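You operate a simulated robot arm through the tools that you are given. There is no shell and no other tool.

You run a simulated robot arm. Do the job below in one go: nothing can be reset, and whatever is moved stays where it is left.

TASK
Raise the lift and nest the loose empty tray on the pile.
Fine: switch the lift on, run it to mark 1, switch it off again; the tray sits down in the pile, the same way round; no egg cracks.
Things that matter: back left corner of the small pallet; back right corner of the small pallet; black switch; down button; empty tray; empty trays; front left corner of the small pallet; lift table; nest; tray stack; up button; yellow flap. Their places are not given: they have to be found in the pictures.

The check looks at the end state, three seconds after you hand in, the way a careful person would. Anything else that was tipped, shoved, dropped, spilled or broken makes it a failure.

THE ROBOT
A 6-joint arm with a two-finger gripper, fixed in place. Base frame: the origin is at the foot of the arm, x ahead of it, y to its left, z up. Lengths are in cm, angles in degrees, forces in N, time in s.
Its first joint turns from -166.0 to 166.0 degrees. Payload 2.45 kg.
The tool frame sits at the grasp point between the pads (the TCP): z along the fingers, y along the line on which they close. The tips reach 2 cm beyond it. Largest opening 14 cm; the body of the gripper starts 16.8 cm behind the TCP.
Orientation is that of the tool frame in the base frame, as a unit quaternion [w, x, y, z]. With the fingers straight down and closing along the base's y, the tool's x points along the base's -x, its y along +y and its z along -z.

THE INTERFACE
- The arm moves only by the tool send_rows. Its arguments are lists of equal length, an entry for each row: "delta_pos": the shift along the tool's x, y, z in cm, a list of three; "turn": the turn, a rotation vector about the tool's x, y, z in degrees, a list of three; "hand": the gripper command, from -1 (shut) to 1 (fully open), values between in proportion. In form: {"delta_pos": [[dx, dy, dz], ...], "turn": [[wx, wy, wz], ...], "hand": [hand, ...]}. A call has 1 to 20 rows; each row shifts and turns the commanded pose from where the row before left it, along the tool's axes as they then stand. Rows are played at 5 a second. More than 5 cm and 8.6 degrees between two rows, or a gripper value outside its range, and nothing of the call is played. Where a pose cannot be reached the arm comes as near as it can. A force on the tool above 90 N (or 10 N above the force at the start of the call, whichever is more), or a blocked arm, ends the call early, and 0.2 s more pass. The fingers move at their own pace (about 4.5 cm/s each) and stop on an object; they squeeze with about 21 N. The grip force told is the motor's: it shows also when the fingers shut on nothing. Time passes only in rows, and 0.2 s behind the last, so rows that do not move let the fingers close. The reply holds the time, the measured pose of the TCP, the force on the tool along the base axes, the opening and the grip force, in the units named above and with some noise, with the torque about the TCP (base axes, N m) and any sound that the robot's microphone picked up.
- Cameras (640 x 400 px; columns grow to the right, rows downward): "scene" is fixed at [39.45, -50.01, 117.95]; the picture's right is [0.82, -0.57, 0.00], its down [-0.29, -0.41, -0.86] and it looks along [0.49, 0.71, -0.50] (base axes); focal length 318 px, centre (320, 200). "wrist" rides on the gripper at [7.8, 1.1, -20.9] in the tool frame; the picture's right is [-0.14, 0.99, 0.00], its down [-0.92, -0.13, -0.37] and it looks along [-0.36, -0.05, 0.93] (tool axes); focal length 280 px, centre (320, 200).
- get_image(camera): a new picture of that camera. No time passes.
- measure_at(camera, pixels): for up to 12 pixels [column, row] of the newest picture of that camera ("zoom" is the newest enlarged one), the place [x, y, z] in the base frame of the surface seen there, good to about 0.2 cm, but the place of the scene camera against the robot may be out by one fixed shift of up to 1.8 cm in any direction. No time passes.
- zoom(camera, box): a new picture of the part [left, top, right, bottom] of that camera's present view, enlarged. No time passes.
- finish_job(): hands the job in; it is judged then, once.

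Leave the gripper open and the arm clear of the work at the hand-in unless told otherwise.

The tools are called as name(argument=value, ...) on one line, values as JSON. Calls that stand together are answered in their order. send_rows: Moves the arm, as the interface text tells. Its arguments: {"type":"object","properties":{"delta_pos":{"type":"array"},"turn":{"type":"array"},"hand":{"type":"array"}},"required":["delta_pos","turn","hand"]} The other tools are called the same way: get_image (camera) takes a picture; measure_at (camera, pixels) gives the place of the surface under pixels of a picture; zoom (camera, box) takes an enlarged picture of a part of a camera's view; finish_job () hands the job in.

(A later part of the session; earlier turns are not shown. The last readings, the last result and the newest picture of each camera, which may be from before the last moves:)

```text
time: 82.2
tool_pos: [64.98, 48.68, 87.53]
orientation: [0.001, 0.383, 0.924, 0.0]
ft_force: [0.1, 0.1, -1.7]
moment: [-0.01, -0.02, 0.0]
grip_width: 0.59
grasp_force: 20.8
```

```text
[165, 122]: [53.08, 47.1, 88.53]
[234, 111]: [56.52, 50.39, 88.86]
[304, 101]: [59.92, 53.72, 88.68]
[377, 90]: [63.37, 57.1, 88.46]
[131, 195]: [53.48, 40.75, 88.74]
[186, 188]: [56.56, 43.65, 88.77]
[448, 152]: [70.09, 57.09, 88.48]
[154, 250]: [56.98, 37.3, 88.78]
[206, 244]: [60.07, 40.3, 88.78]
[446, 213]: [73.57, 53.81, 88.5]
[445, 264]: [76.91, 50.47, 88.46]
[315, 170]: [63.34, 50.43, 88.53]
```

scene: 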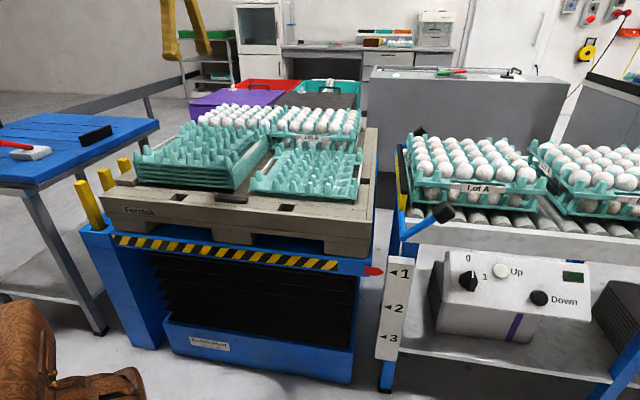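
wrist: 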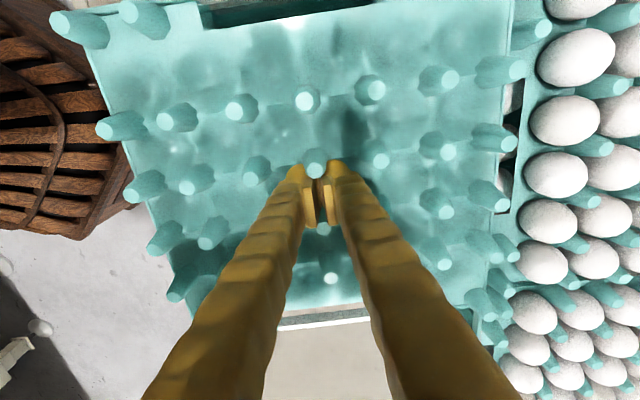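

At tops 88.6 the tray still hangs free (-1.7 N). I continue down in 0.15 cm steps.

send_rows(delta_pos=[[0, 0, 0.15], [0, 0, 0]], turn=[[0, 0, 0], [0, 0, 0]], hand=[-1, -1])

send_rows(delta_pos=[[0, 0, 0.15], [0, 0, 0]], turn=[[0, 0, 0], [0, 0, 0]], hand=[-1, -1])

get_image(camera="wrist")

measure_at(camera="wrist", pixels=[[165, 122], [234, 111], [304, 101], [377, 90], [131, 195], [186, 188], [448, 152], [154, 250], [206, 244], [446, 213], [445, 264], [315, 170]])

```text
time: 82.8
tool_pos: [65.06, 48.72, 87.37]
orientation: [-0.001, 0.383, 0.924, -0.001]
ft_force: [0.5, 0.2, -1.3]
moment: [0.0, 0.0, -0.01]
grip_width: 0.62
grasp_force: 20.7
```

```text
time: 83.4
tool_pos: [65.04, 48.75, 87.21]
orientation: [0.0, 0.383, 0.924, 0.0]
ft_force: [-0.2, -0.3, -1.2]
moment: [0.01, 0.01, 0.01]
grip_width: 0.61
grasp_force: 21.2
```

```text
taken
```

wrist: 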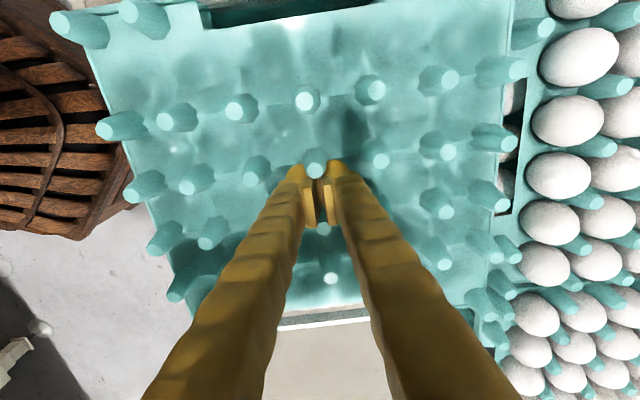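

```text
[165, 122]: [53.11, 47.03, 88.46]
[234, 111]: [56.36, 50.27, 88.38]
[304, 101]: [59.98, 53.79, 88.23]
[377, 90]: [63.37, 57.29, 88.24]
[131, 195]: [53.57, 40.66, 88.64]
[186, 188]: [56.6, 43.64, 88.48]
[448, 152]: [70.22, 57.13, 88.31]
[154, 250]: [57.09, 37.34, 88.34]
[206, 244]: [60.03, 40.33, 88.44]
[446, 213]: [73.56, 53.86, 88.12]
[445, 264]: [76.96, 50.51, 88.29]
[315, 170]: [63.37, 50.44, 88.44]
```

Tops now 88.35, force -1.2 N, still mostly hanging. Two more 0.15 cm steps.

send_rows(delta_pos=[[0, 0, 0.15], [0, 0, 0]], turn=[[0, 0, 0], [0, 0, 0]], hand=[-1, -1])

send_rows(delta_pos=[[0, 0, 0.15], [0, 0, 0]], turn=[[0, 0, 0], [0, 0, 0]], hand=[-1, -1])

get_image(camera="wrist")

measure_at(camera="wrist", pixels=[[165, 122], [234, 111], [304, 101], [377, 90], [131, 195], [186, 188], [448, 152], [154, 250], [206, 244], [446, 213], [445, 264], [315, 170]])

```text
time: 84.0
tool_pos: [65.13, 48.67, 87.07]
orientation: [0.0, 0.383, 0.924, 0.0]
ft_force: [-3.6, 2.0, 9.0]
moment: [-0.07, -0.03, 0.03]
grip_width: 0.6
grasp_force: 21.0
```

```text
time: 84.6
tool_pos: [65.11, 48.68, 87.01]
orientation: [0.0, 0.383, 0.924, 0.0]
ft_force: [-7.4, 2.2, 39.3]
moment: [-0.31, 0.02, 0.0]
grip_width: 0.59
grasp_force: 20.7
```

```text
taken
```

wrist: 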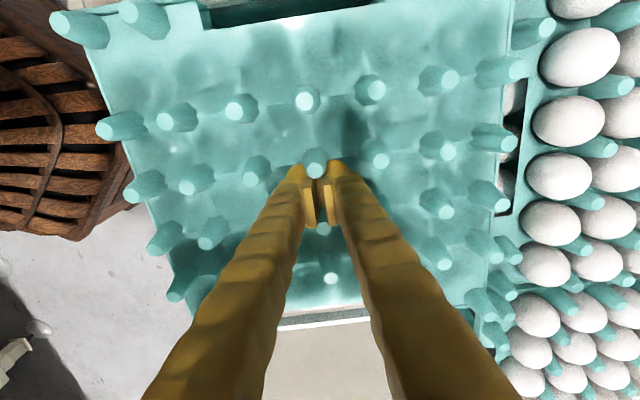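

```text
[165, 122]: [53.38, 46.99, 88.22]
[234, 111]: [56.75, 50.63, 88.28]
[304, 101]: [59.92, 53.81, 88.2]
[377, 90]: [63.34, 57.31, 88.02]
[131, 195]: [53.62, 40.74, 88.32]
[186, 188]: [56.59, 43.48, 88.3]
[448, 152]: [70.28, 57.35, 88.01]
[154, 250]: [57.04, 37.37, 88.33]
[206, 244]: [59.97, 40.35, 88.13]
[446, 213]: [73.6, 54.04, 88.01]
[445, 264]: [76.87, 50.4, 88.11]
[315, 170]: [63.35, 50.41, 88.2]
```

A hard stop appears at TCP 87.0 (39 N), acting right under the fingertips near the centre — probably the fingertips themselves meet the pile's two middle posts rather than the tray being blocked. I back up 0.45 cm and this time open only slightly (to about 1.2 cm), so the tray can drop without wedging on the fingers.

send_rows(delta_pos=[[0, 0, -0.25], [0, 0, -0.2], [0, 0, 0], [0, 0, 0], [0, 0, 0], [0, 0, 0]], turn=[[0, 0, 0], [0, 0, 0], [0, 0, 0], [0, 0, 0], [0, 0, 0], [0, 0, 0]], hand=[-1, -1, -0.9, -0.86, -0.83, -0.83])

get_image(camera="wrist")

measure_at(camera="wrist", pixels=[[165, 122], [234, 111], [304, 101], [377, 90], [131, 195], [186, 188], [448, 152], [154, 250], [206, 244], [446, 213], [445, 264], [315, 170]])

zoom(camera="scene", box=[120, 120, 300, 220])

```text
time: 86.0
tool_pos: [65.02, 48.77, 87.36]
orientation: [0.0, 0.383, 0.924, 0.0]
ft_force: [1.1, 0.0, -1.2]
moment: [0.0, 0.0, -0.02]
grip_width: 0.58
grasp_force: 0.0
```

```text
taken
```

wrist: 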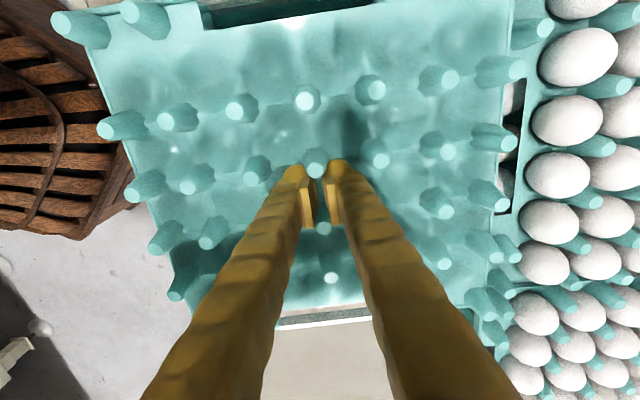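

```text
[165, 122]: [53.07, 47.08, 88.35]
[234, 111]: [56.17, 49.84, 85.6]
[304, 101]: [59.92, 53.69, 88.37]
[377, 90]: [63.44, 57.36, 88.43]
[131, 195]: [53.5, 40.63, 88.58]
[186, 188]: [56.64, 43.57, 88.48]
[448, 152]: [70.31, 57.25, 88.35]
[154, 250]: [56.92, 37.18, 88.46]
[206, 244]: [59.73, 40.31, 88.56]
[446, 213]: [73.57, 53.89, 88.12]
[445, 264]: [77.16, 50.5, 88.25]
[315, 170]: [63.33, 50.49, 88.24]
```

```text
3.56 times, centred on (210, 170) of scene
```

zoom: 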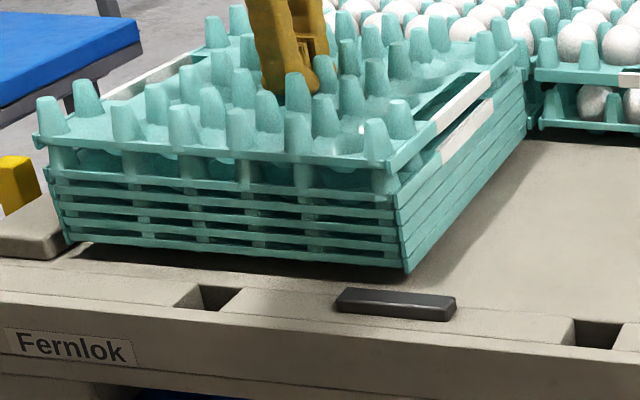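

The tray still clings to the fingers (about -1.2 N). I open a little more in steps, to 1.6 cm and then 2.0 cm, watching.

send_rows(delta_pos=[[0, 0, 0], [0, 0, 0], [0, 0, 0]], turn=[[0, 0, 0], [0, 0, 0], [0, 0, 0]], hand=[-0.8, -0.77, -0.77])

get_image(camera="wrist")

measure_at(camera="wrist", pixels=[[165, 122], [234, 113], [304, 101], [377, 90], [131, 195], [186, 188], [448, 152], [154, 250], [206, 244], [446, 213], [445, 264], [315, 170]])

```text
time: 86.8
tool_pos: [65.09, 48.69, 87.32]
orientation: [0.0, 0.383, 0.924, -0.001]
ft_force: [0.3, 0.2, -1.3]
moment: [-0.01, 0.0, -0.01]
grip_width: 0.87
grasp_force: 0.0
```

```text
taken
```

wrist: 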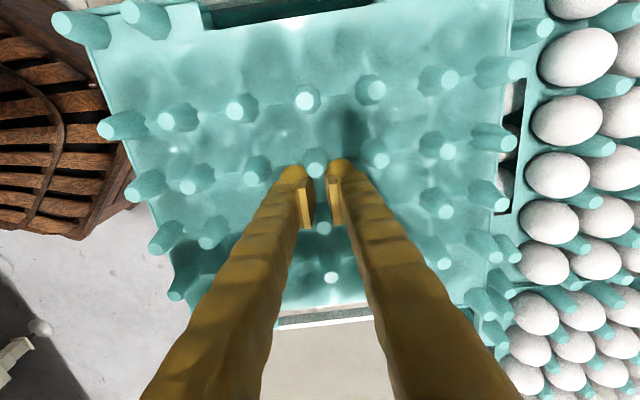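

```text
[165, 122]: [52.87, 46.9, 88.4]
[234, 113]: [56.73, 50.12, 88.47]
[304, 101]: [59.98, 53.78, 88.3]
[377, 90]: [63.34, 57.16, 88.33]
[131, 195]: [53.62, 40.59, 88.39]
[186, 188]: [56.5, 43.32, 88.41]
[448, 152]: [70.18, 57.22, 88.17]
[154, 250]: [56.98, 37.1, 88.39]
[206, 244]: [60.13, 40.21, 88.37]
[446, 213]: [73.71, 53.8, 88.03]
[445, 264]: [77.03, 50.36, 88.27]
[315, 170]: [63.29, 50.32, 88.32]
```

The fingers open less than commanded (0.87 instead of 1.6 cm), so something resists. I wait a moment at the same command to see if they drift further.

send_rows(delta_pos=[[0, 0, 0], [0, 0, 0], [0, 0, 0], [0, 0, 0]], turn=[[0, 0, 0], [0, 0, 0], [0, 0, 0], [0, 0, 0]], hand=[-0.77, -0.77, -0.77, -0.77])

zoom(camera="wrist", box=[250, 120, 390, 260])

```text
time: 87.8
tool_pos: [65.01, 48.66, 87.41]
orientation: [0.0, 0.383, 0.924, 0.0]
ft_force: [-0.6, -0.1, -2.8]
moment: [-0.02, -0.01, 0.0]
grip_width: 1.11
grasp_force: 0.0
```

```text
2.86 times, centred on (320, 190) of wrist
```

zoom: 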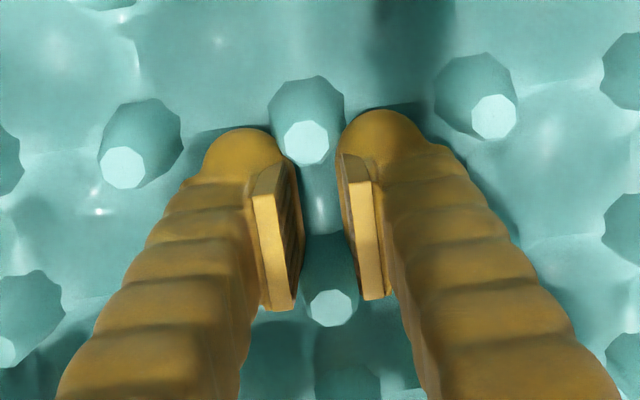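

The fingers creep outward slowly (1.11 now), and the tray still hangs on them: the tips had sunk into the cups' bowls and wedge there. I let them relax further and then ease the hand up a little at a time.

send_rows(delta_pos=[[0, 0, 0], [0, 0, 0], [0, 0, 0], [0, 0, 0], [0, 0, 0], [0, 0, 0], [0, 0, 0], [0, 0, 0]], turn=[[0, 0, 0], [0, 0, 0], [0, 0, 0], [0, 0, 0], [0, 0, 0], [0, 0, 0], [0, 0, 0], [0, 0, 0]], hand=[-0.8, -0.8, -0.8, -0.8, -0.8, -0.8, -0.8, -0.8])

get_image(camera="wrist")

measure_at(camera="wrist", pixels=[[165, 122], [234, 113], [304, 101], [377, 90], [131, 195], [186, 188], [448, 152], [154, 250], [206, 244], [446, 213], [445, 264], [315, 170]])

```text
time: 89.6
tool_pos: [65.03, 48.69, 87.42]
orientation: [0.0, 0.383, 0.924, 0.0]
ft_force: [0.2, 0.4, -1.6]
moment: [0.01, -0.01, 0.02]
grip_width: 1.12
grasp_force: 0.0
```

```text
taken
```

wrist: 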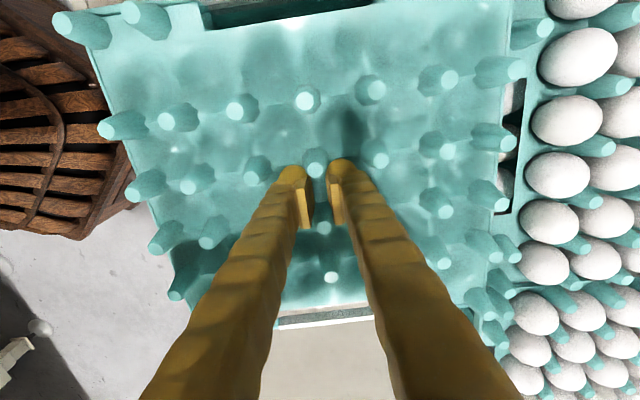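

```text
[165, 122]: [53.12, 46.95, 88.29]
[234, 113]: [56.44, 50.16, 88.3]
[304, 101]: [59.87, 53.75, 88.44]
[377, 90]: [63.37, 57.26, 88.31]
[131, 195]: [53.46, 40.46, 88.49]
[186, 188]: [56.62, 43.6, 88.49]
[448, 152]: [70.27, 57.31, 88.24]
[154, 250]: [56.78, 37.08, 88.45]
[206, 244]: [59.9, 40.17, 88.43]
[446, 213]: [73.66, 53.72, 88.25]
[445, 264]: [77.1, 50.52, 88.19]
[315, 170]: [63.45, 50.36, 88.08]
```

zoom(camera="scene", box=[170, 110, 250, 160])

zoom(camera="scene", box=[125, 130, 265, 215])

```text
8.00 times, centred on (210, 135) of scene
```

zoom: 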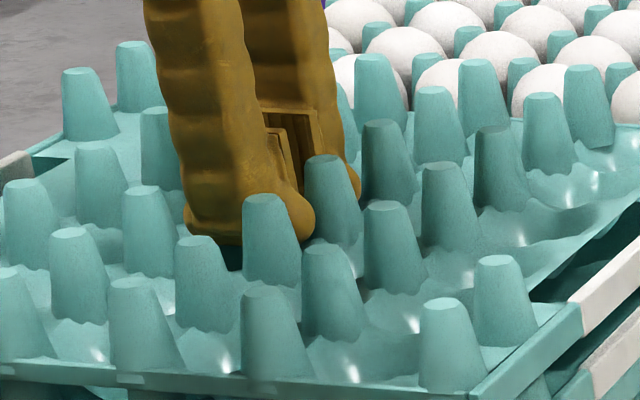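

```text
4.57 times, centred on (195, 172) of scene
```

zoom: 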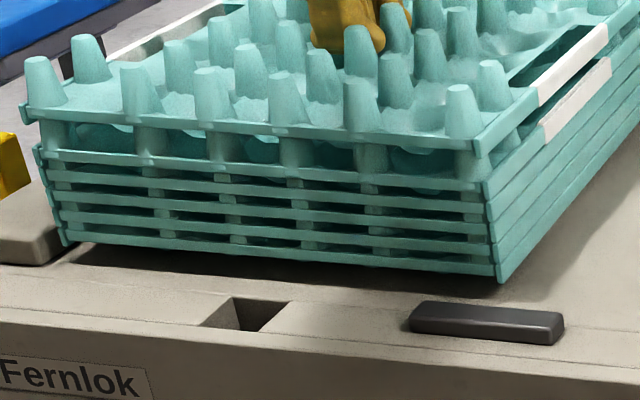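

The close view shows the fingertip with a toe nearly 5 cm wide wedged among the posts. I set the fingers to a neutral opening (matching their actual 1.1 cm, no force either way) and raise the hand slowly 0.3 cm to see if the tray lets go.

send_rows(delta_pos=[[0, 0, 0], [0, 0, 0], [0, 0, -0.15], [0, 0, -0.15], [0, 0, 0]], turn=[[0, 0, 0], [0, 0, 0], [0, 0, 0], [0, 0, 0], [0, 0, 0]], hand=[-0.84, -0.84, -0.84, -0.84, -0.84])

get_image(camera="wrist")

measure_at(camera="wrist", pixels=[[165, 122], [234, 113], [304, 101], [377, 90], [131, 195], [186, 188], [448, 152], [154, 250], [206, 244], [446, 213], [445, 264], [315, 170]])

```text
time: 90.8
tool_pos: [65.04, 48.75, 87.58]
orientation: [0.0, 0.383, 0.924, 0.0]
ft_force: [-0.2, 0.1, -2.3]
moment: [-0.01, -0.01, 0.02]
grip_width: 1.12
grasp_force: 0.2
```

```text
taken
```

wrist: 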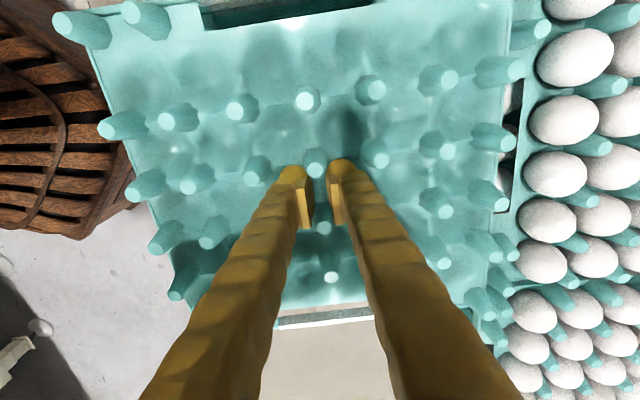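

```text
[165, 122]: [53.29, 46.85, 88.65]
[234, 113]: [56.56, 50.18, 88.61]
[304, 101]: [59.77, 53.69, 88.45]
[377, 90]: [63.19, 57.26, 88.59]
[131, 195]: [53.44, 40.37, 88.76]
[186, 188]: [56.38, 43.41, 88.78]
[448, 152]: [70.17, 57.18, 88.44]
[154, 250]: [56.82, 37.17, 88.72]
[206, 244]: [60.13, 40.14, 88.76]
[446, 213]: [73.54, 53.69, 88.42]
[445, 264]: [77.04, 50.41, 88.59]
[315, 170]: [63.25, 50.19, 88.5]
```

The tray is simply hooked on the fingertips. So the plan: open slowly to about 1.9 cm (clear of the pile's own middle posts), lower until the pile really carries the tray, then open fully clear and withdraw. First the slow opening.

send_rows(delta_pos=[[0, 0, 0], [0, 0, 0], [0, 0, 0], [0, 0, 0], [0, 0, 0], [0, 0, 0]], turn=[[0, 0, 0], [0, 0, 0], [0, 0, 0], [0, 0, 0], [0, 0, 0], [0, 0, 0]], hand=[-0.8, -0.78, -0.76, -0.74, -0.73, -0.73])

get_image(camera="wrist")

measure_at(camera="wrist", pixels=[[165, 122], [234, 113], [304, 101], [377, 90], [131, 195], [186, 188], [448, 152], [154, 250], [206, 244], [446, 213], [445, 264], [315, 170]])

```text
time: 92.2
tool_pos: [65.18, 48.76, 87.7]
orientation: [0.0, 0.383, 0.924, 0.001]
ft_force: [0.1, 0.2, -0.7]
moment: [0.01, 0.0, 0.02]
grip_width: 1.91
grasp_force: 0.1
```

```text
taken
```

wrist: 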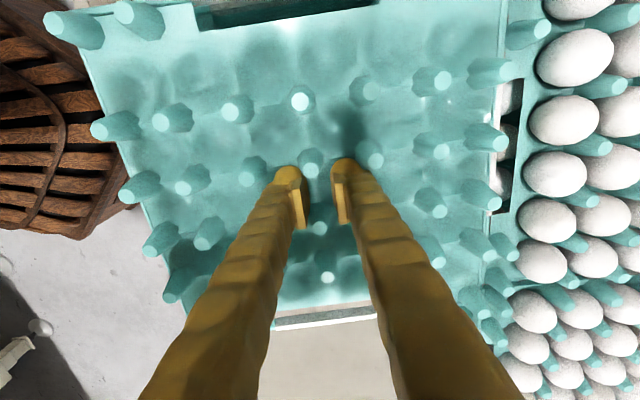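

```text
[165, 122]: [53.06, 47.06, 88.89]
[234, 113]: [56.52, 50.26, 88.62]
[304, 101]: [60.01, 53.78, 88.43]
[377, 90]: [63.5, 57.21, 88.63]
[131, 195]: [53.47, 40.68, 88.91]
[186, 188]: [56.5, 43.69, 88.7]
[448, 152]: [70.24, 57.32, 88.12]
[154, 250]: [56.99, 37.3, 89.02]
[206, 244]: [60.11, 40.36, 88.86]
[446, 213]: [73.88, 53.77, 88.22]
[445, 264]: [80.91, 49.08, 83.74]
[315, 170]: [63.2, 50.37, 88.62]
```

Now 1.91 cm open; the tray hangs tilted slightly back and has moved about 0.4 cm forward. I shift the hand 0.4 cm back (tool +y) to re-align it over the pile and lower in small steps.

send_rows(delta_pos=[[0, 0.2, 0], [0, 0.2, 0], [0, 0, 0.2], [0, 0, 0.2], [0, 0, 0]], turn=[[0, 0, 0], [0, 0, 0], [0, 0, 0], [0, 0, 0], [0, 0, 0]], hand=[-0.73, -0.73, -0.73, -0.73, -0.73])

get_image(camera="wrist")

measure_at(camera="wrist", pixels=[[159, 122], [229, 111], [300, 101], [370, 90], [126, 195], [182, 188], [441, 152], [150, 250], [202, 244], [438, 212], [435, 263], [311, 170]])

zoom(camera="scene", box=[120, 110, 300, 220])

```text
time: 93.4
tool_pos: [65.41, 48.96, 87.28]
orientation: [0.0, 0.382, 0.924, 0.0]
ft_force: [1.1, 0.4, -1.6]
moment: [0.01, -0.01, 0.0]
grip_width: 1.9
grasp_force: 0.1
```

```text
taken
```

wrist: 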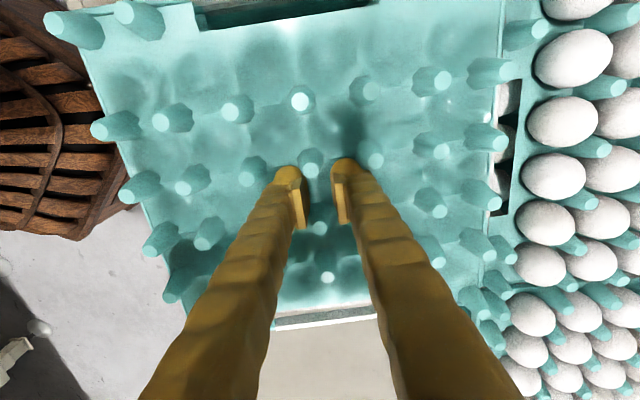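

```text
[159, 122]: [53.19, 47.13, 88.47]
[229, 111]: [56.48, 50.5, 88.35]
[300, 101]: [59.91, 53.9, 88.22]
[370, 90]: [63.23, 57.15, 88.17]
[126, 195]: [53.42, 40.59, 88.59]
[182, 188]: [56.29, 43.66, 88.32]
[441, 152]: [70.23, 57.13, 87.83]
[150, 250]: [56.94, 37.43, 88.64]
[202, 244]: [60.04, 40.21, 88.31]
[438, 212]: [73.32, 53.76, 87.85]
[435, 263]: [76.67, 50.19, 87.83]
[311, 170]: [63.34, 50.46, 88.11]
```

```text
3.56 times, centred on (210, 165) of scene
```

zoom: 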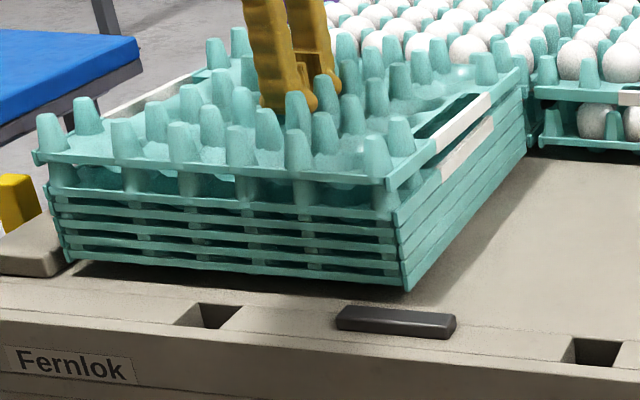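

Now with the fingers wider the tray hangs lower than before without any contact (tops 88.17 centre, 87.83 rear, -1.6 N). So the earlier stop was my fingertips on the pile's middle posts, not the tray. The cure is a higher grip: tips must stay above the pile's posts when nested. To free the hooked tray safely I'll take it back to the pallet. First close the hand again for a firm, level hold.

send_rows(delta_pos=[[0, 0, -0.2], [0, 0, -0.2], [0, 0, 0], [0, 0, 0], [0, 0, 0], [0, 0, 0]], turn=[[0, 0, 0], [0, 0, 0], [0, 0, 0], [0, 0, 0], [0, 0, 0], [0, 0, 0]], hand=[-0.73, -0.73, -0.85, -1, -1, -1])

send_rows(delta_pos=[[0, 0, -0.5], [0, 0, -1], [0, 0, -1.5], [0, 0, -1.5], [0, 0, -1.5], [0, 0, -1.0], [0, 0, -1.0], [0, 0, 0]], turn=[[0, 0, 0], [0, 0, 0], [0, 0, 0], [0, 0, 0], [0, 0, 0], [0, 0, 0], [0, 0, 0], [0, 0, 0]], hand=[-1, -1, -1, -1, -1, -1, -1, -1])

get_image(camera="wrist")

zoom(camera="scene", box=[110, 60, 310, 220])

```text
time: 94.8
tool_pos: [65.36, 48.99, 87.79]
orientation: [0.0, 0.383, 0.924, 0.001]
ft_force: [0.2, 0.3, 0.1]
moment: [0.01, -0.02, -0.02]
grip_width: 0.61
grasp_force: 21.3
```

```text
time: 96.6
tool_pos: [65.3, 49.1, 95.66]
orientation: [0.0, 0.383, 0.924, 0.0]
ft_force: [-0.2, 0.5, -2.4]
moment: [0.01, 0.02, 0.01]
grip_width: 0.6
grasp_force: 21.3
```

```text
taken
```

wrist: 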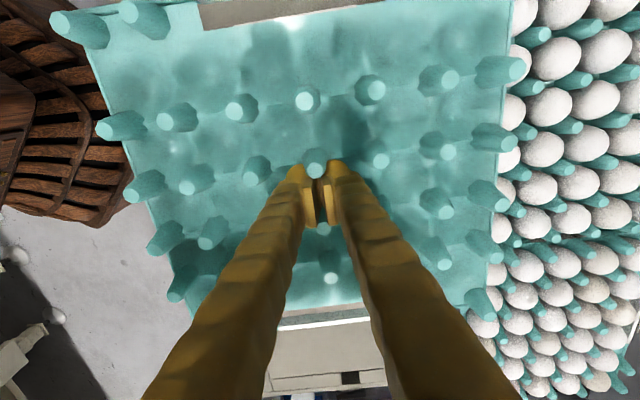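

```text
2.50 times, centred on (210, 140) of scene
```

zoom: 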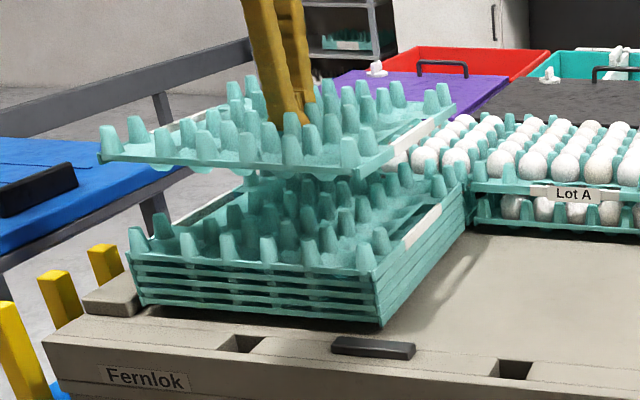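

The tray is firmly held and level. I carry it back along the same line (33.9 cm) to its original spot over the pallet.

send_rows(delta_pos=[[-0.5, 0, 0], [-1.0, 0, 0], [-1.5, 0, 0], [-2.0, 0, 0], [-2.3, -0.1, 0], [-2.3, -0.1, 0], [-2.3, -0.11, 0], [-2.3, 0, 0], [-2.3, 0, 0], [-2.3, 0, 0], [-2.3, 0, 0], [-2.3, 0, 0], [-2.3, 0, 0], [-2.3, 0, 0], [-2.0, 0, 0], [-1.5, 0, 0], [-1.0, 0, 0], [-0.87, 0, 0], [-0.5, 0, 0], [0, 0, 0]], turn=[[0, 0, 0], [0, 0, 0], [0, 0, 0], [0, 0, 0], [0, 0, 0], [0, 0, 0], [0, 0, 0], [0, 0, 0], [0, 0, 0], [0, 0, 0], [0, 0, 0], [0, 0, 0], [0, 0, 0], [0, 0, 0], [0, 0, 0], [0, 0, 0], [0, 0, 0], [0, 0, 0], [0, 0, 0], [0, 0, 0]], hand=[-1, -1, -1, -1, -1, -1, -1, -1, -1, -1, -1, -1, -1, -1, -1, -1, -1, -1, -1, -1])

send_rows(delta_pos=[[0, 0, 1], [0, 0, 1.5], [0, 0, 2], [0, 0, 2], [0, 0, 2], [0, 0, 2], [0, 0, 1.8], [0, 0, 1.3], [0, 0, 0.8], [0, 0, 0]], turn=[[0, 0, 0], [0, 0, 0], [0, 0, 0], [0, 0, 0], [0, 0, 0], [0, 0, 0], [0, 0, 0], [0, 0, 0], [0, 0, 0], [0, 0, 0]], hand=[-1, -1, -1, -1, -1, -1, -1, -1, -1, -1])

get_image(camera="wrist")

zoom(camera="scene", box=[220, 110, 380, 210])

```text
time: 100.8
tool_pos: [89.05, 24.79, 95.71]
orientation: [0.0, 0.382, 0.924, 0.0]
ft_force: [0.5, -0.4, -1.8]
moment: [0.01, 0.02, 0.03]
grip_width: 0.59
grasp_force: 21.8
```

```text
time: 103.0
tool_pos: [89.12, 24.9, 81.13]
orientation: [0.0, 0.383, 0.924, 0.0]
ft_force: [-0.1, -0.2, -2.2]
moment: [0.0, 0.03, 0.01]
grip_width: 0.61
grasp_force: 20.4
```

```text
taken
```

wrist: 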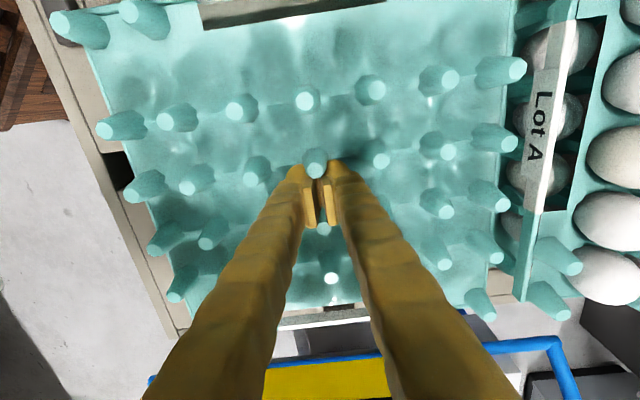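

```text
4.00 times, centred on (300, 160) of scene
```

zoom: 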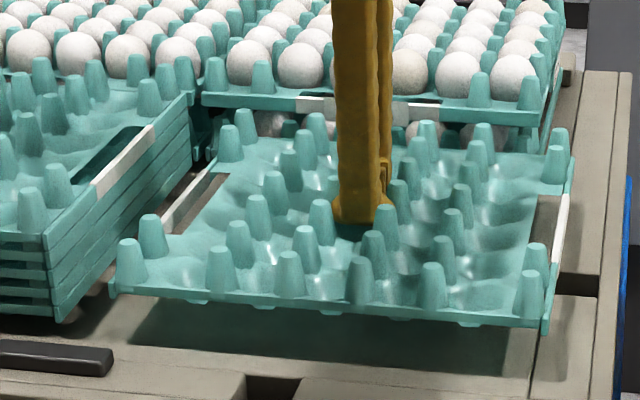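

Over the original spot, 2.2 cm above the pallet. I lower gently until the pallet carries it.

send_rows(delta_pos=[[0, 0, 0.5], [0, 0, 0.5], [0, 0, 0.4], [0, 0, 0.3], [0, 0, 0.2], [0, 0, 0]], turn=[[0, 0, 0], [0, 0, 0], [0, 0, 0], [0, 0, 0], [0, 0, 0], [0, 0, 0]], hand=[-1, -1, -1, -1, -1, -1])

send_rows(delta_pos=[[0, 0, 0.15], [0, 0, 0.15], [0, 0, 0]], turn=[[0, 0, 0], [0, 0, 0], [0, 0, 0]], hand=[-1, -1, -1])

```text
time: 104.4
tool_pos: [89.12, 24.87, 79.38]
orientation: [0.0, 0.383, 0.924, 0.0]
ft_force: [1.6, 0.0, -2.5]
moment: [0.01, -0.01, 0.01]
grip_width: 0.6
grasp_force: 20.6
```

```text
time: 105.2
tool_pos: [89.18, 24.91, 79.01]
orientation: [0.0, 0.383, 0.924, 0.001]
ft_force: [1.5, -0.5, -0.1]
moment: [0.16, -0.13, -0.07]
grip_width: 0.59
grasp_force: 21.2
```

The pallet now carries the tray. I open to about 2.6 cm and raise 0.5 cm to check it is free.

send_rows(delta_pos=[[0, 0, 0], [0, 0, 0], [0, 0, 0], [0, 0, 0], [0, 0, -0.25], [0, 0, -0.25], [0, 0, 0]], turn=[[0, 0, 0], [0, 0, 0], [0, 0, 0], [0, 0, 0], [0, 0, 0], [0, 0, 0], [0, 0, 0]], hand=[-0.8, -0.63, -0.63, -0.63, -0.63, -0.63, -0.63])

get_image(camera="wrist")

measure_at(camera="wrist", pixels=[[165, 122], [237, 111], [304, 101], [371, 90], [131, 195], [189, 188], [444, 152], [152, 250], [208, 243], [442, 212], [440, 261], [316, 168]])

```text
time: 106.8
tool_pos: [89.12, 24.86, 79.67]
orientation: [0.0, 0.383, 0.924, 0.001]
ft_force: [-0.6, 0.0, -1.2]
moment: [0.01, -0.01, 0.0]
grip_width: 2.6
grasp_force: 0.1
```

```text
taken
```

wrist: 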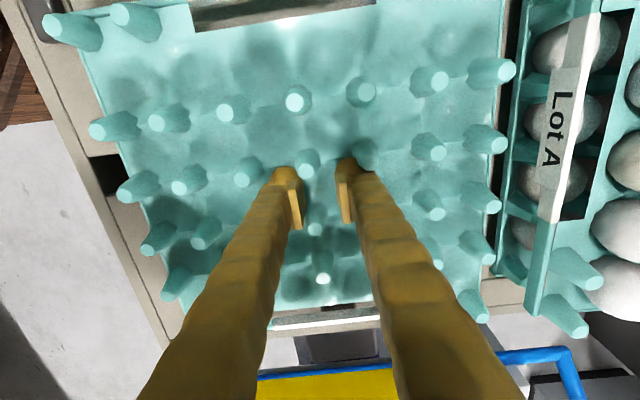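

```text
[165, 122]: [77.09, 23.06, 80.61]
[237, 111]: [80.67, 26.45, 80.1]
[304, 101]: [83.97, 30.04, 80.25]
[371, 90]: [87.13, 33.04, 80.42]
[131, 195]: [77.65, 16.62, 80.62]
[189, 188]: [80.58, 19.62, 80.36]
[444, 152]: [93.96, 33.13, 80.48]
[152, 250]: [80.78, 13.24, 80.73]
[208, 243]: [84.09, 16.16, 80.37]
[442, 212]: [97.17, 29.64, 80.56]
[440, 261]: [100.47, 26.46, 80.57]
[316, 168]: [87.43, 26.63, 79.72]
```

The tray moved forward with the front finger again and is still lightly hooked. I look closely at the finger and cup from the scene camera.

zoom(camera="scene", box=[275, 125, 355, 185])

zoom(camera="wrist", box=[220, 120, 420, 300])

```text
6.67 times, centred on (315, 155) of scene
```

zoom: 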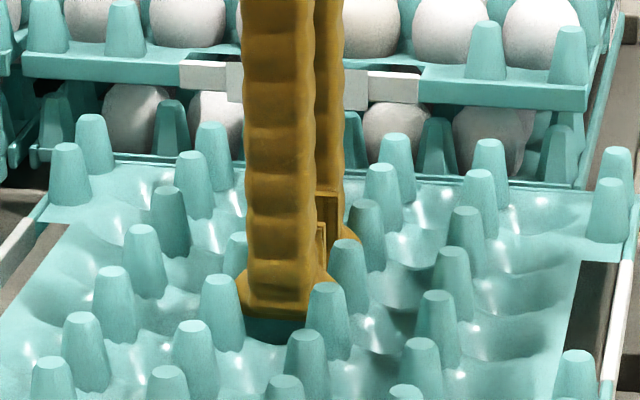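

```text
2.22 times, centred on (320, 210) of wrist
```

zoom: 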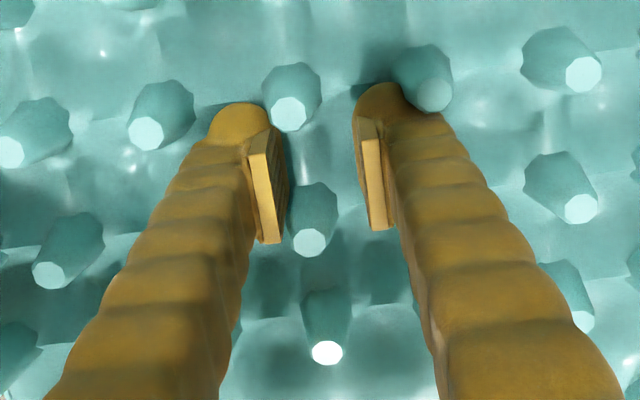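

I lower the tray back onto the pallet, then shift the hand 0.5 cm forward (tool -y) so that both fingers stand mid-cup, and check whether the tray stays put.

send_rows(delta_pos=[[0, 0, 0.25], [0, 0, 0.25], [0, 0, 0], [0, -0.15, 0], [0, -0.15, 0], [0, -0.15, 0], [0, 0, 0]], turn=[[0, 0, 0], [0, 0, 0], [0, 0, 0], [0, 0, 0], [0, 0, 0], [0, 0, 0], [0, 0, 0]], hand=[-0.63, -0.63, -0.63, -0.63, -0.63, -0.63, -0.63])

get_image(camera="wrist")

zoom(camera="wrist", box=[220, 80, 420, 260])

```text
time: 108.4
tool_pos: [88.77, 24.59, 79.08]
orientation: [0.0, 0.382, 0.924, 0.0]
ft_force: [1.7, 0.1, 0.9]
moment: [0.0, -0.03, 0.01]
grip_width: 2.51
grasp_force: 0.0
```

```text
taken
```

wrist: 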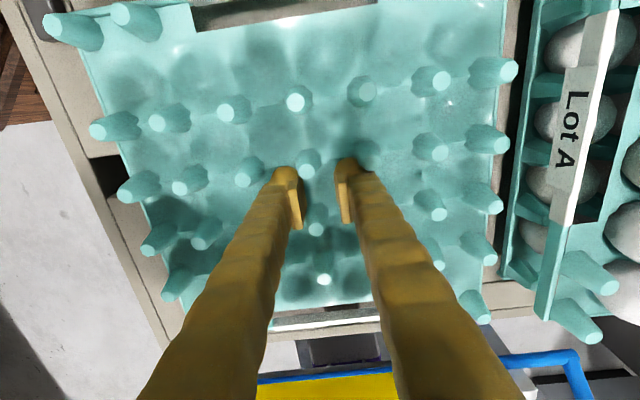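

```text
2.22 times, centred on (320, 170) of wrist
```

zoom: 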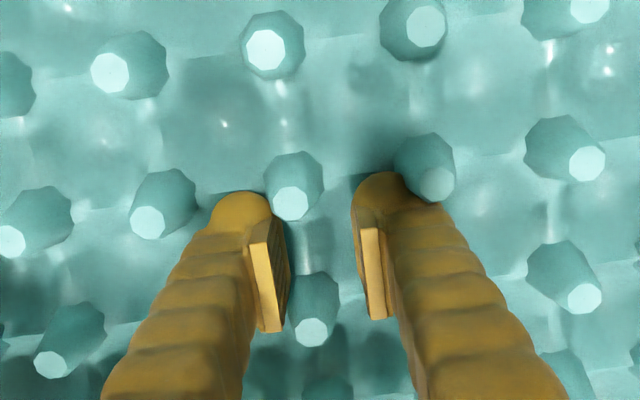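

The tray sticks to the front finger: its lower edge has pressed through the thin wall of the middle posts (that explains the narrow 0.6 cm width and the stop on the pile). By opening wider, the rear finger should push the next posts back and pull the front finger free. I open step by step to 3.6 cm here on the pallet.

send_rows(delta_pos=[[0, 0, 0], [0, 0, 0], [0, 0, 0], [0, 0, 0], [0, 0, 0], [0, 0, 0]], turn=[[0, 0, 0], [0, 0, 0], [0, 0, 0], [0, 0, 0], [0, 0, 0], [0, 0, 0]], hand=[-0.58, -0.54, -0.5, -0.49, -0.49, -0.49])

get_image(camera="wrist")

zoom(camera="wrist", box=[220, 80, 420, 260])

```text
time: 109.8
tool_pos: [88.82, 24.55, 79.16]
orientation: [-0.001, 0.382, 0.924, 0.0]
ft_force: [0.0, 1.0, 0.7]
moment: [-0.02, -0.03, 0.02]
grip_width: 3.56
grasp_force: 0.1
```

```text
taken
```

wrist: 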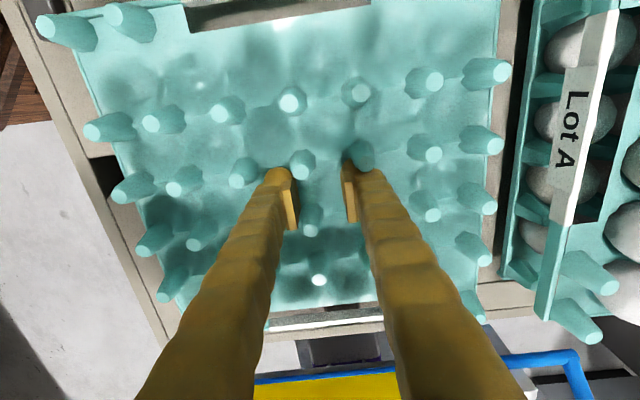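

```text
2.22 times, centred on (320, 170) of wrist
```

zoom: 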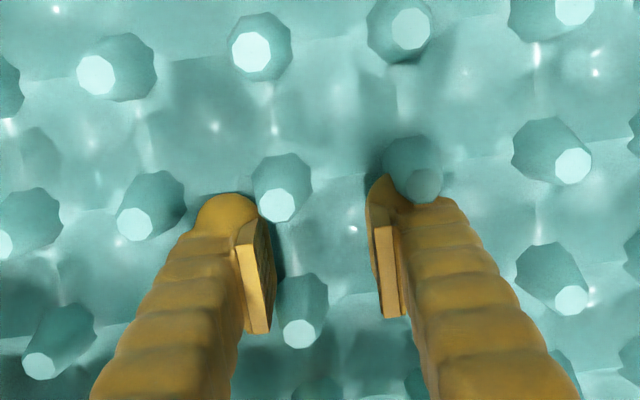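

The tray still goes along with the front finger. I test by raising 0.6 cm to see if it is still carried at this opening.

send_rows(delta_pos=[[0, 0, -0.3], [0, 0, -0.3], [0, 0, 0]], turn=[[0, 0, 0], [0, 0, 0], [0, 0, 0]], hand=[-0.49, -0.49, -0.49])

get_image(camera="wrist")

zoom(camera="scene", box=[220, 110, 380, 210])

measure_at(camera="wrist", pixels=[[150, 124], [220, 112], [290, 102], [356, 93], [432, 80], [175, 188], [240, 181], [301, 171], [433, 153], [195, 244], [431, 213], [319, 279]])

```text
time: 110.6
tool_pos: [88.79, 24.58, 79.58]
orientation: [0.0, 0.382, 0.924, 0.0]
ft_force: [0.0, 0.2, 0.1]
moment: [-0.01, 0.0, 0.0]
grip_width: 3.57
grasp_force: 0.1
```

```text
taken
```

wrist: 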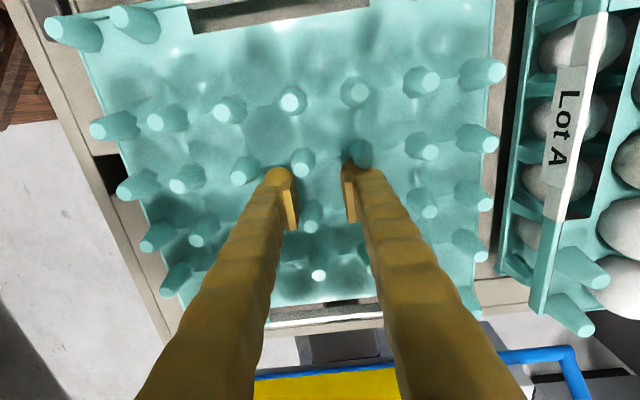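

```text
4.00 times, centred on (300, 160) of scene
```

zoom: 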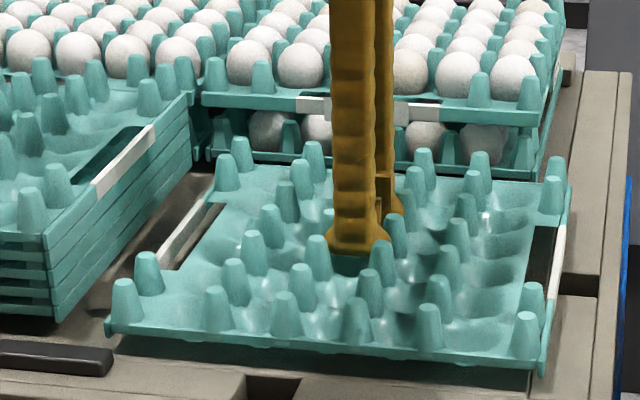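

```text
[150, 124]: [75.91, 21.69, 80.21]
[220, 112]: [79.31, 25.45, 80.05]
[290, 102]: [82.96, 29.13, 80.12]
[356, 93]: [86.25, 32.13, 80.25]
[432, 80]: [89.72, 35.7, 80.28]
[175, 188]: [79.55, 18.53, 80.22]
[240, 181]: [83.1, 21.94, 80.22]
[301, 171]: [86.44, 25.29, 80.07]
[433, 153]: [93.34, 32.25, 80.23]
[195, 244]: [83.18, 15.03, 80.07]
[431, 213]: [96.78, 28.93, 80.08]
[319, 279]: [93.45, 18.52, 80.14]
```

The tray now lies flat on the pallet (tops 80.15) with no load on the hand: it is free. I raise the hand 3 cm more, slowly.

send_rows(delta_pos=[[0, 0, -0.3], [0, 0, -0.5], [0, 0, -0.7], [0, 0, -1.0], [0, 0, -1.5], [0, 0, -3], [0, 0, -4], [0, 0, -4], [0, 0, 0]], turn=[[0, 0, 0], [0, 0, 0], [0, 0, 0], [0, 0, 0], [0, 0, 0], [0, 0, 0], [0, 0, 0], [0, 0, 0], [0, 0, 0]], hand=[-0.49, -0.49, -0.49, -0.49, -0.49, -0.49, -0.49, -0.49, -0.49])

get_image(camera="wrist")

zoom(camera="scene", box=[110, 80, 390, 240])

```text
time: 112.6
tool_pos: [88.82, 24.63, 94.71]
orientation: [-0.001, 0.383, 0.924, 0.0]
ft_force: [-0.1, -0.6, 0.4]
moment: [0.03, 0.01, -0.01]
grip_width: 3.56
grasp_force: 0.0
```

```text
taken
```

wrist: 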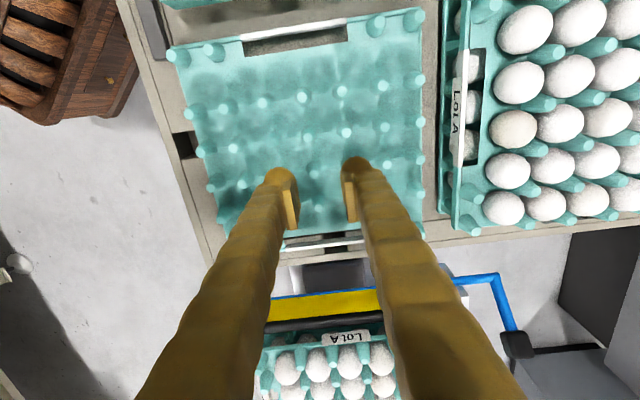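

```text
2.29 times, centred on (250, 160) of scene
```

zoom: 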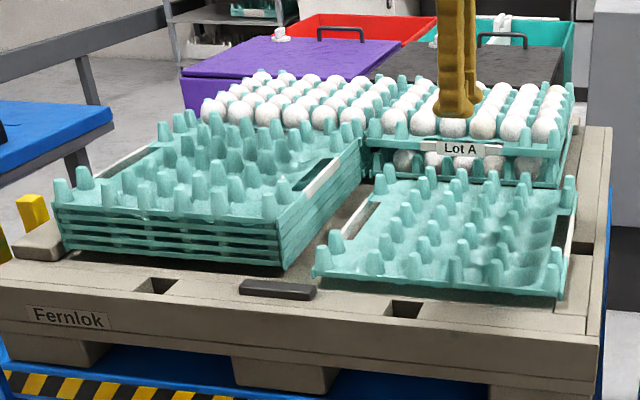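

The tray is free, lying flat on the pallet 1.5 cm forward of before, and the pile looks undisturbed. This time I will grip only the top 1.2 cm of the posts, so that the fingertips stay above the pile's posts and can't hook. First I re-measure the tray from here.

zoom(camera="wrist", box=[160, 20, 440, 195])

```text
2.29 times, centred on (300, 108) of wrist
```

zoom: 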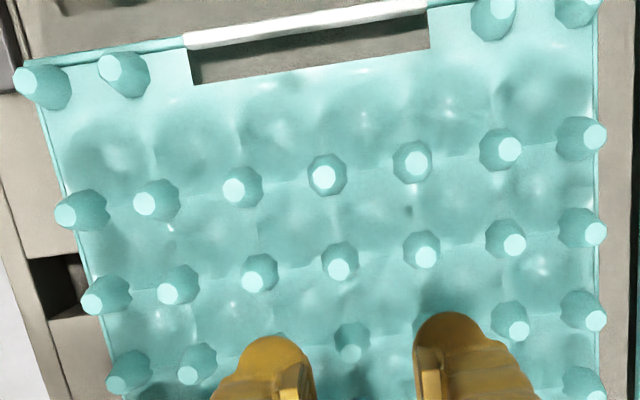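

measure_at(camera="zoom", pixels=[[145, 203], [235, 190], [324, 178], [413, 165], [508, 148], [92, 300], [168, 293], [252, 280], [340, 268], [426, 257], [515, 244], [596, 233]])

measure_at(camera="zoom", pixels=[[116, 384], [188, 376], [347, 352], [517, 328], [597, 320], [66, 213], [594, 134], [36, 78], [112, 68], [492, 10]])

```text
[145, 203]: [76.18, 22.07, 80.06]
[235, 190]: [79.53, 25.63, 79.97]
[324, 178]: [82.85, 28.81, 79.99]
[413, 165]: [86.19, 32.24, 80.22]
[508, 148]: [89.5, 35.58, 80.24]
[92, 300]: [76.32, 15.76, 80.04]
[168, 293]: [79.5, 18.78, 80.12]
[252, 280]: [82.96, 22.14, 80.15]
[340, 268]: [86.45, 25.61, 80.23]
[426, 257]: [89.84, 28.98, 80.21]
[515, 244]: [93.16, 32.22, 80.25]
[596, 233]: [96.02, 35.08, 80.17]
```

```text
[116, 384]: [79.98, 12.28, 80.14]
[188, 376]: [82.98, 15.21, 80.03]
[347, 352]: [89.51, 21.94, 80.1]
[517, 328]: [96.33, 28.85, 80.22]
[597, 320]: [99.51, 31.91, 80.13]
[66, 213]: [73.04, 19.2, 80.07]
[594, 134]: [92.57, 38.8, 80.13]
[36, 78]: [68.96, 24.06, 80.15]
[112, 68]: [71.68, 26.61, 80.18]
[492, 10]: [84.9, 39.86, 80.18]
```

The tray's shift to the pile is now (-22.99,+24.95), centre at (87.98,23.81). I move 1.12 cm in tool -y to centre over it and descend to 3 cm above the new grasp height.

send_rows(delta_pos=[[0.04, -0.6, 0], [0, -0.52, 0], [0, 0, 3], [0, 0, 3], [0, 0, 3], [0, 0, 1.7], [0, 0, 0]], turn=[[0, 0, 0], [0, 0, 0], [0, 0, 0], [0, 0, 0], [0, 0, 0], [0, 0, 0], [0, 0, 0]], hand=[-0.57, -0.57, -0.57, -0.57, -0.57, -0.57, -0.57])

get_image(camera="wrist")

zoom(camera="wrist", box=[220, 60, 420, 260])

```text
time: 114.2
tool_pos: [88.1, 23.71, 84.16]
orientation: [0.0, 0.382, 0.924, 0.0]
ft_force: [0.1, -0.9, -0.1]
moment: [0.02, 0.01, 0.0]
grip_width: 2.99
grasp_force: 0.0
```

```text
taken
```

wrist: 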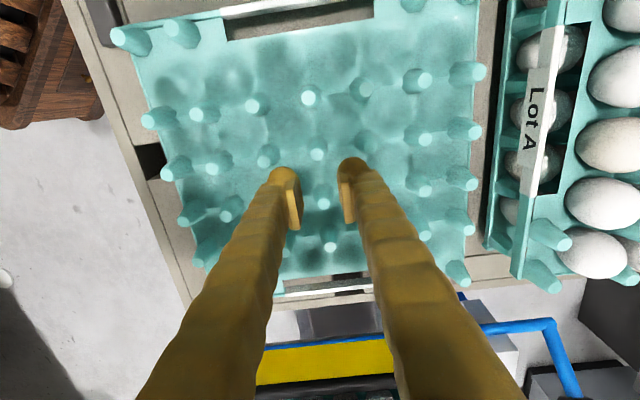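

```text
2.00 times, centred on (320, 160) of wrist
```

zoom: 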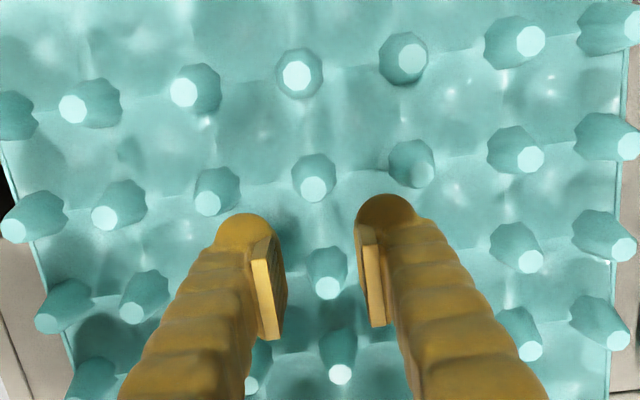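

Centred just as the first time. I descend 3 cm so the tips overlap only the top 1.15 cm of the posts, then close.

send_rows(delta_pos=[[0, 0, 1.2], [0, 0, 1.0], [0, 0, 0.77], [0, 0, 0], [0, 0, 0], [0, 0, 0], [0, 0, 0], [0, 0, 0]], turn=[[0, 0, 0], [0, 0, 0], [0, 0, 0], [0, 0, 0], [0, 0, 0], [0, 0, 0], [0, 0, 0], [0, 0, 0]], hand=[-0.57, -0.57, -0.57, -0.57, -0.7, -0.85, -1, -1])

zoom(camera="scene", box=[255, 125, 345, 190])

get_image(camera="wrist")

```text
time: 116.0
tool_pos: [88.03, 23.71, 81.03]
orientation: [0.001, 0.383, 0.924, 0.0]
ft_force: [-0.1, -0.4, 1.9]
moment: [-0.02, 0.04, -0.02]
grip_width: 0.74
grasp_force: 21.2
```

```text
6.15 times, centred on (300, 158) of scene
```

zoom: 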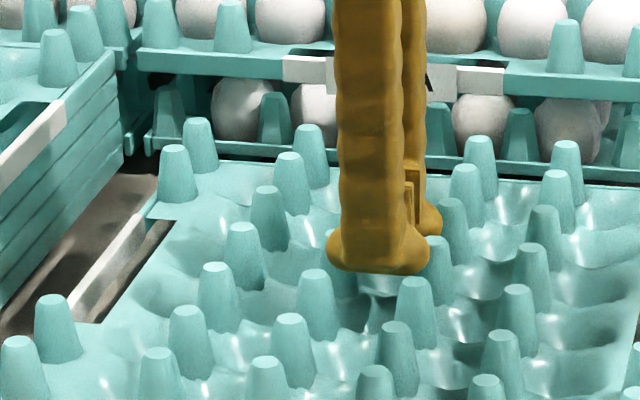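

```text
taken
```

wrist: 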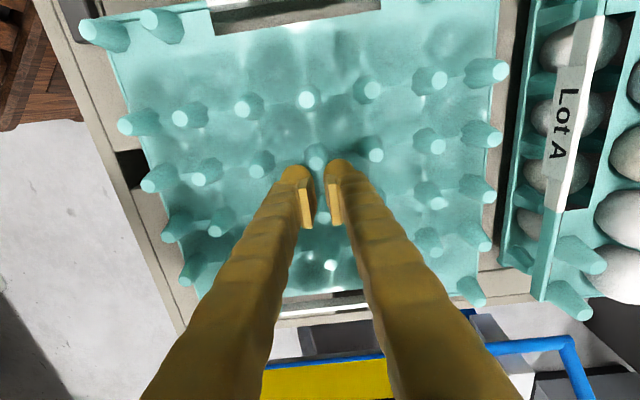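

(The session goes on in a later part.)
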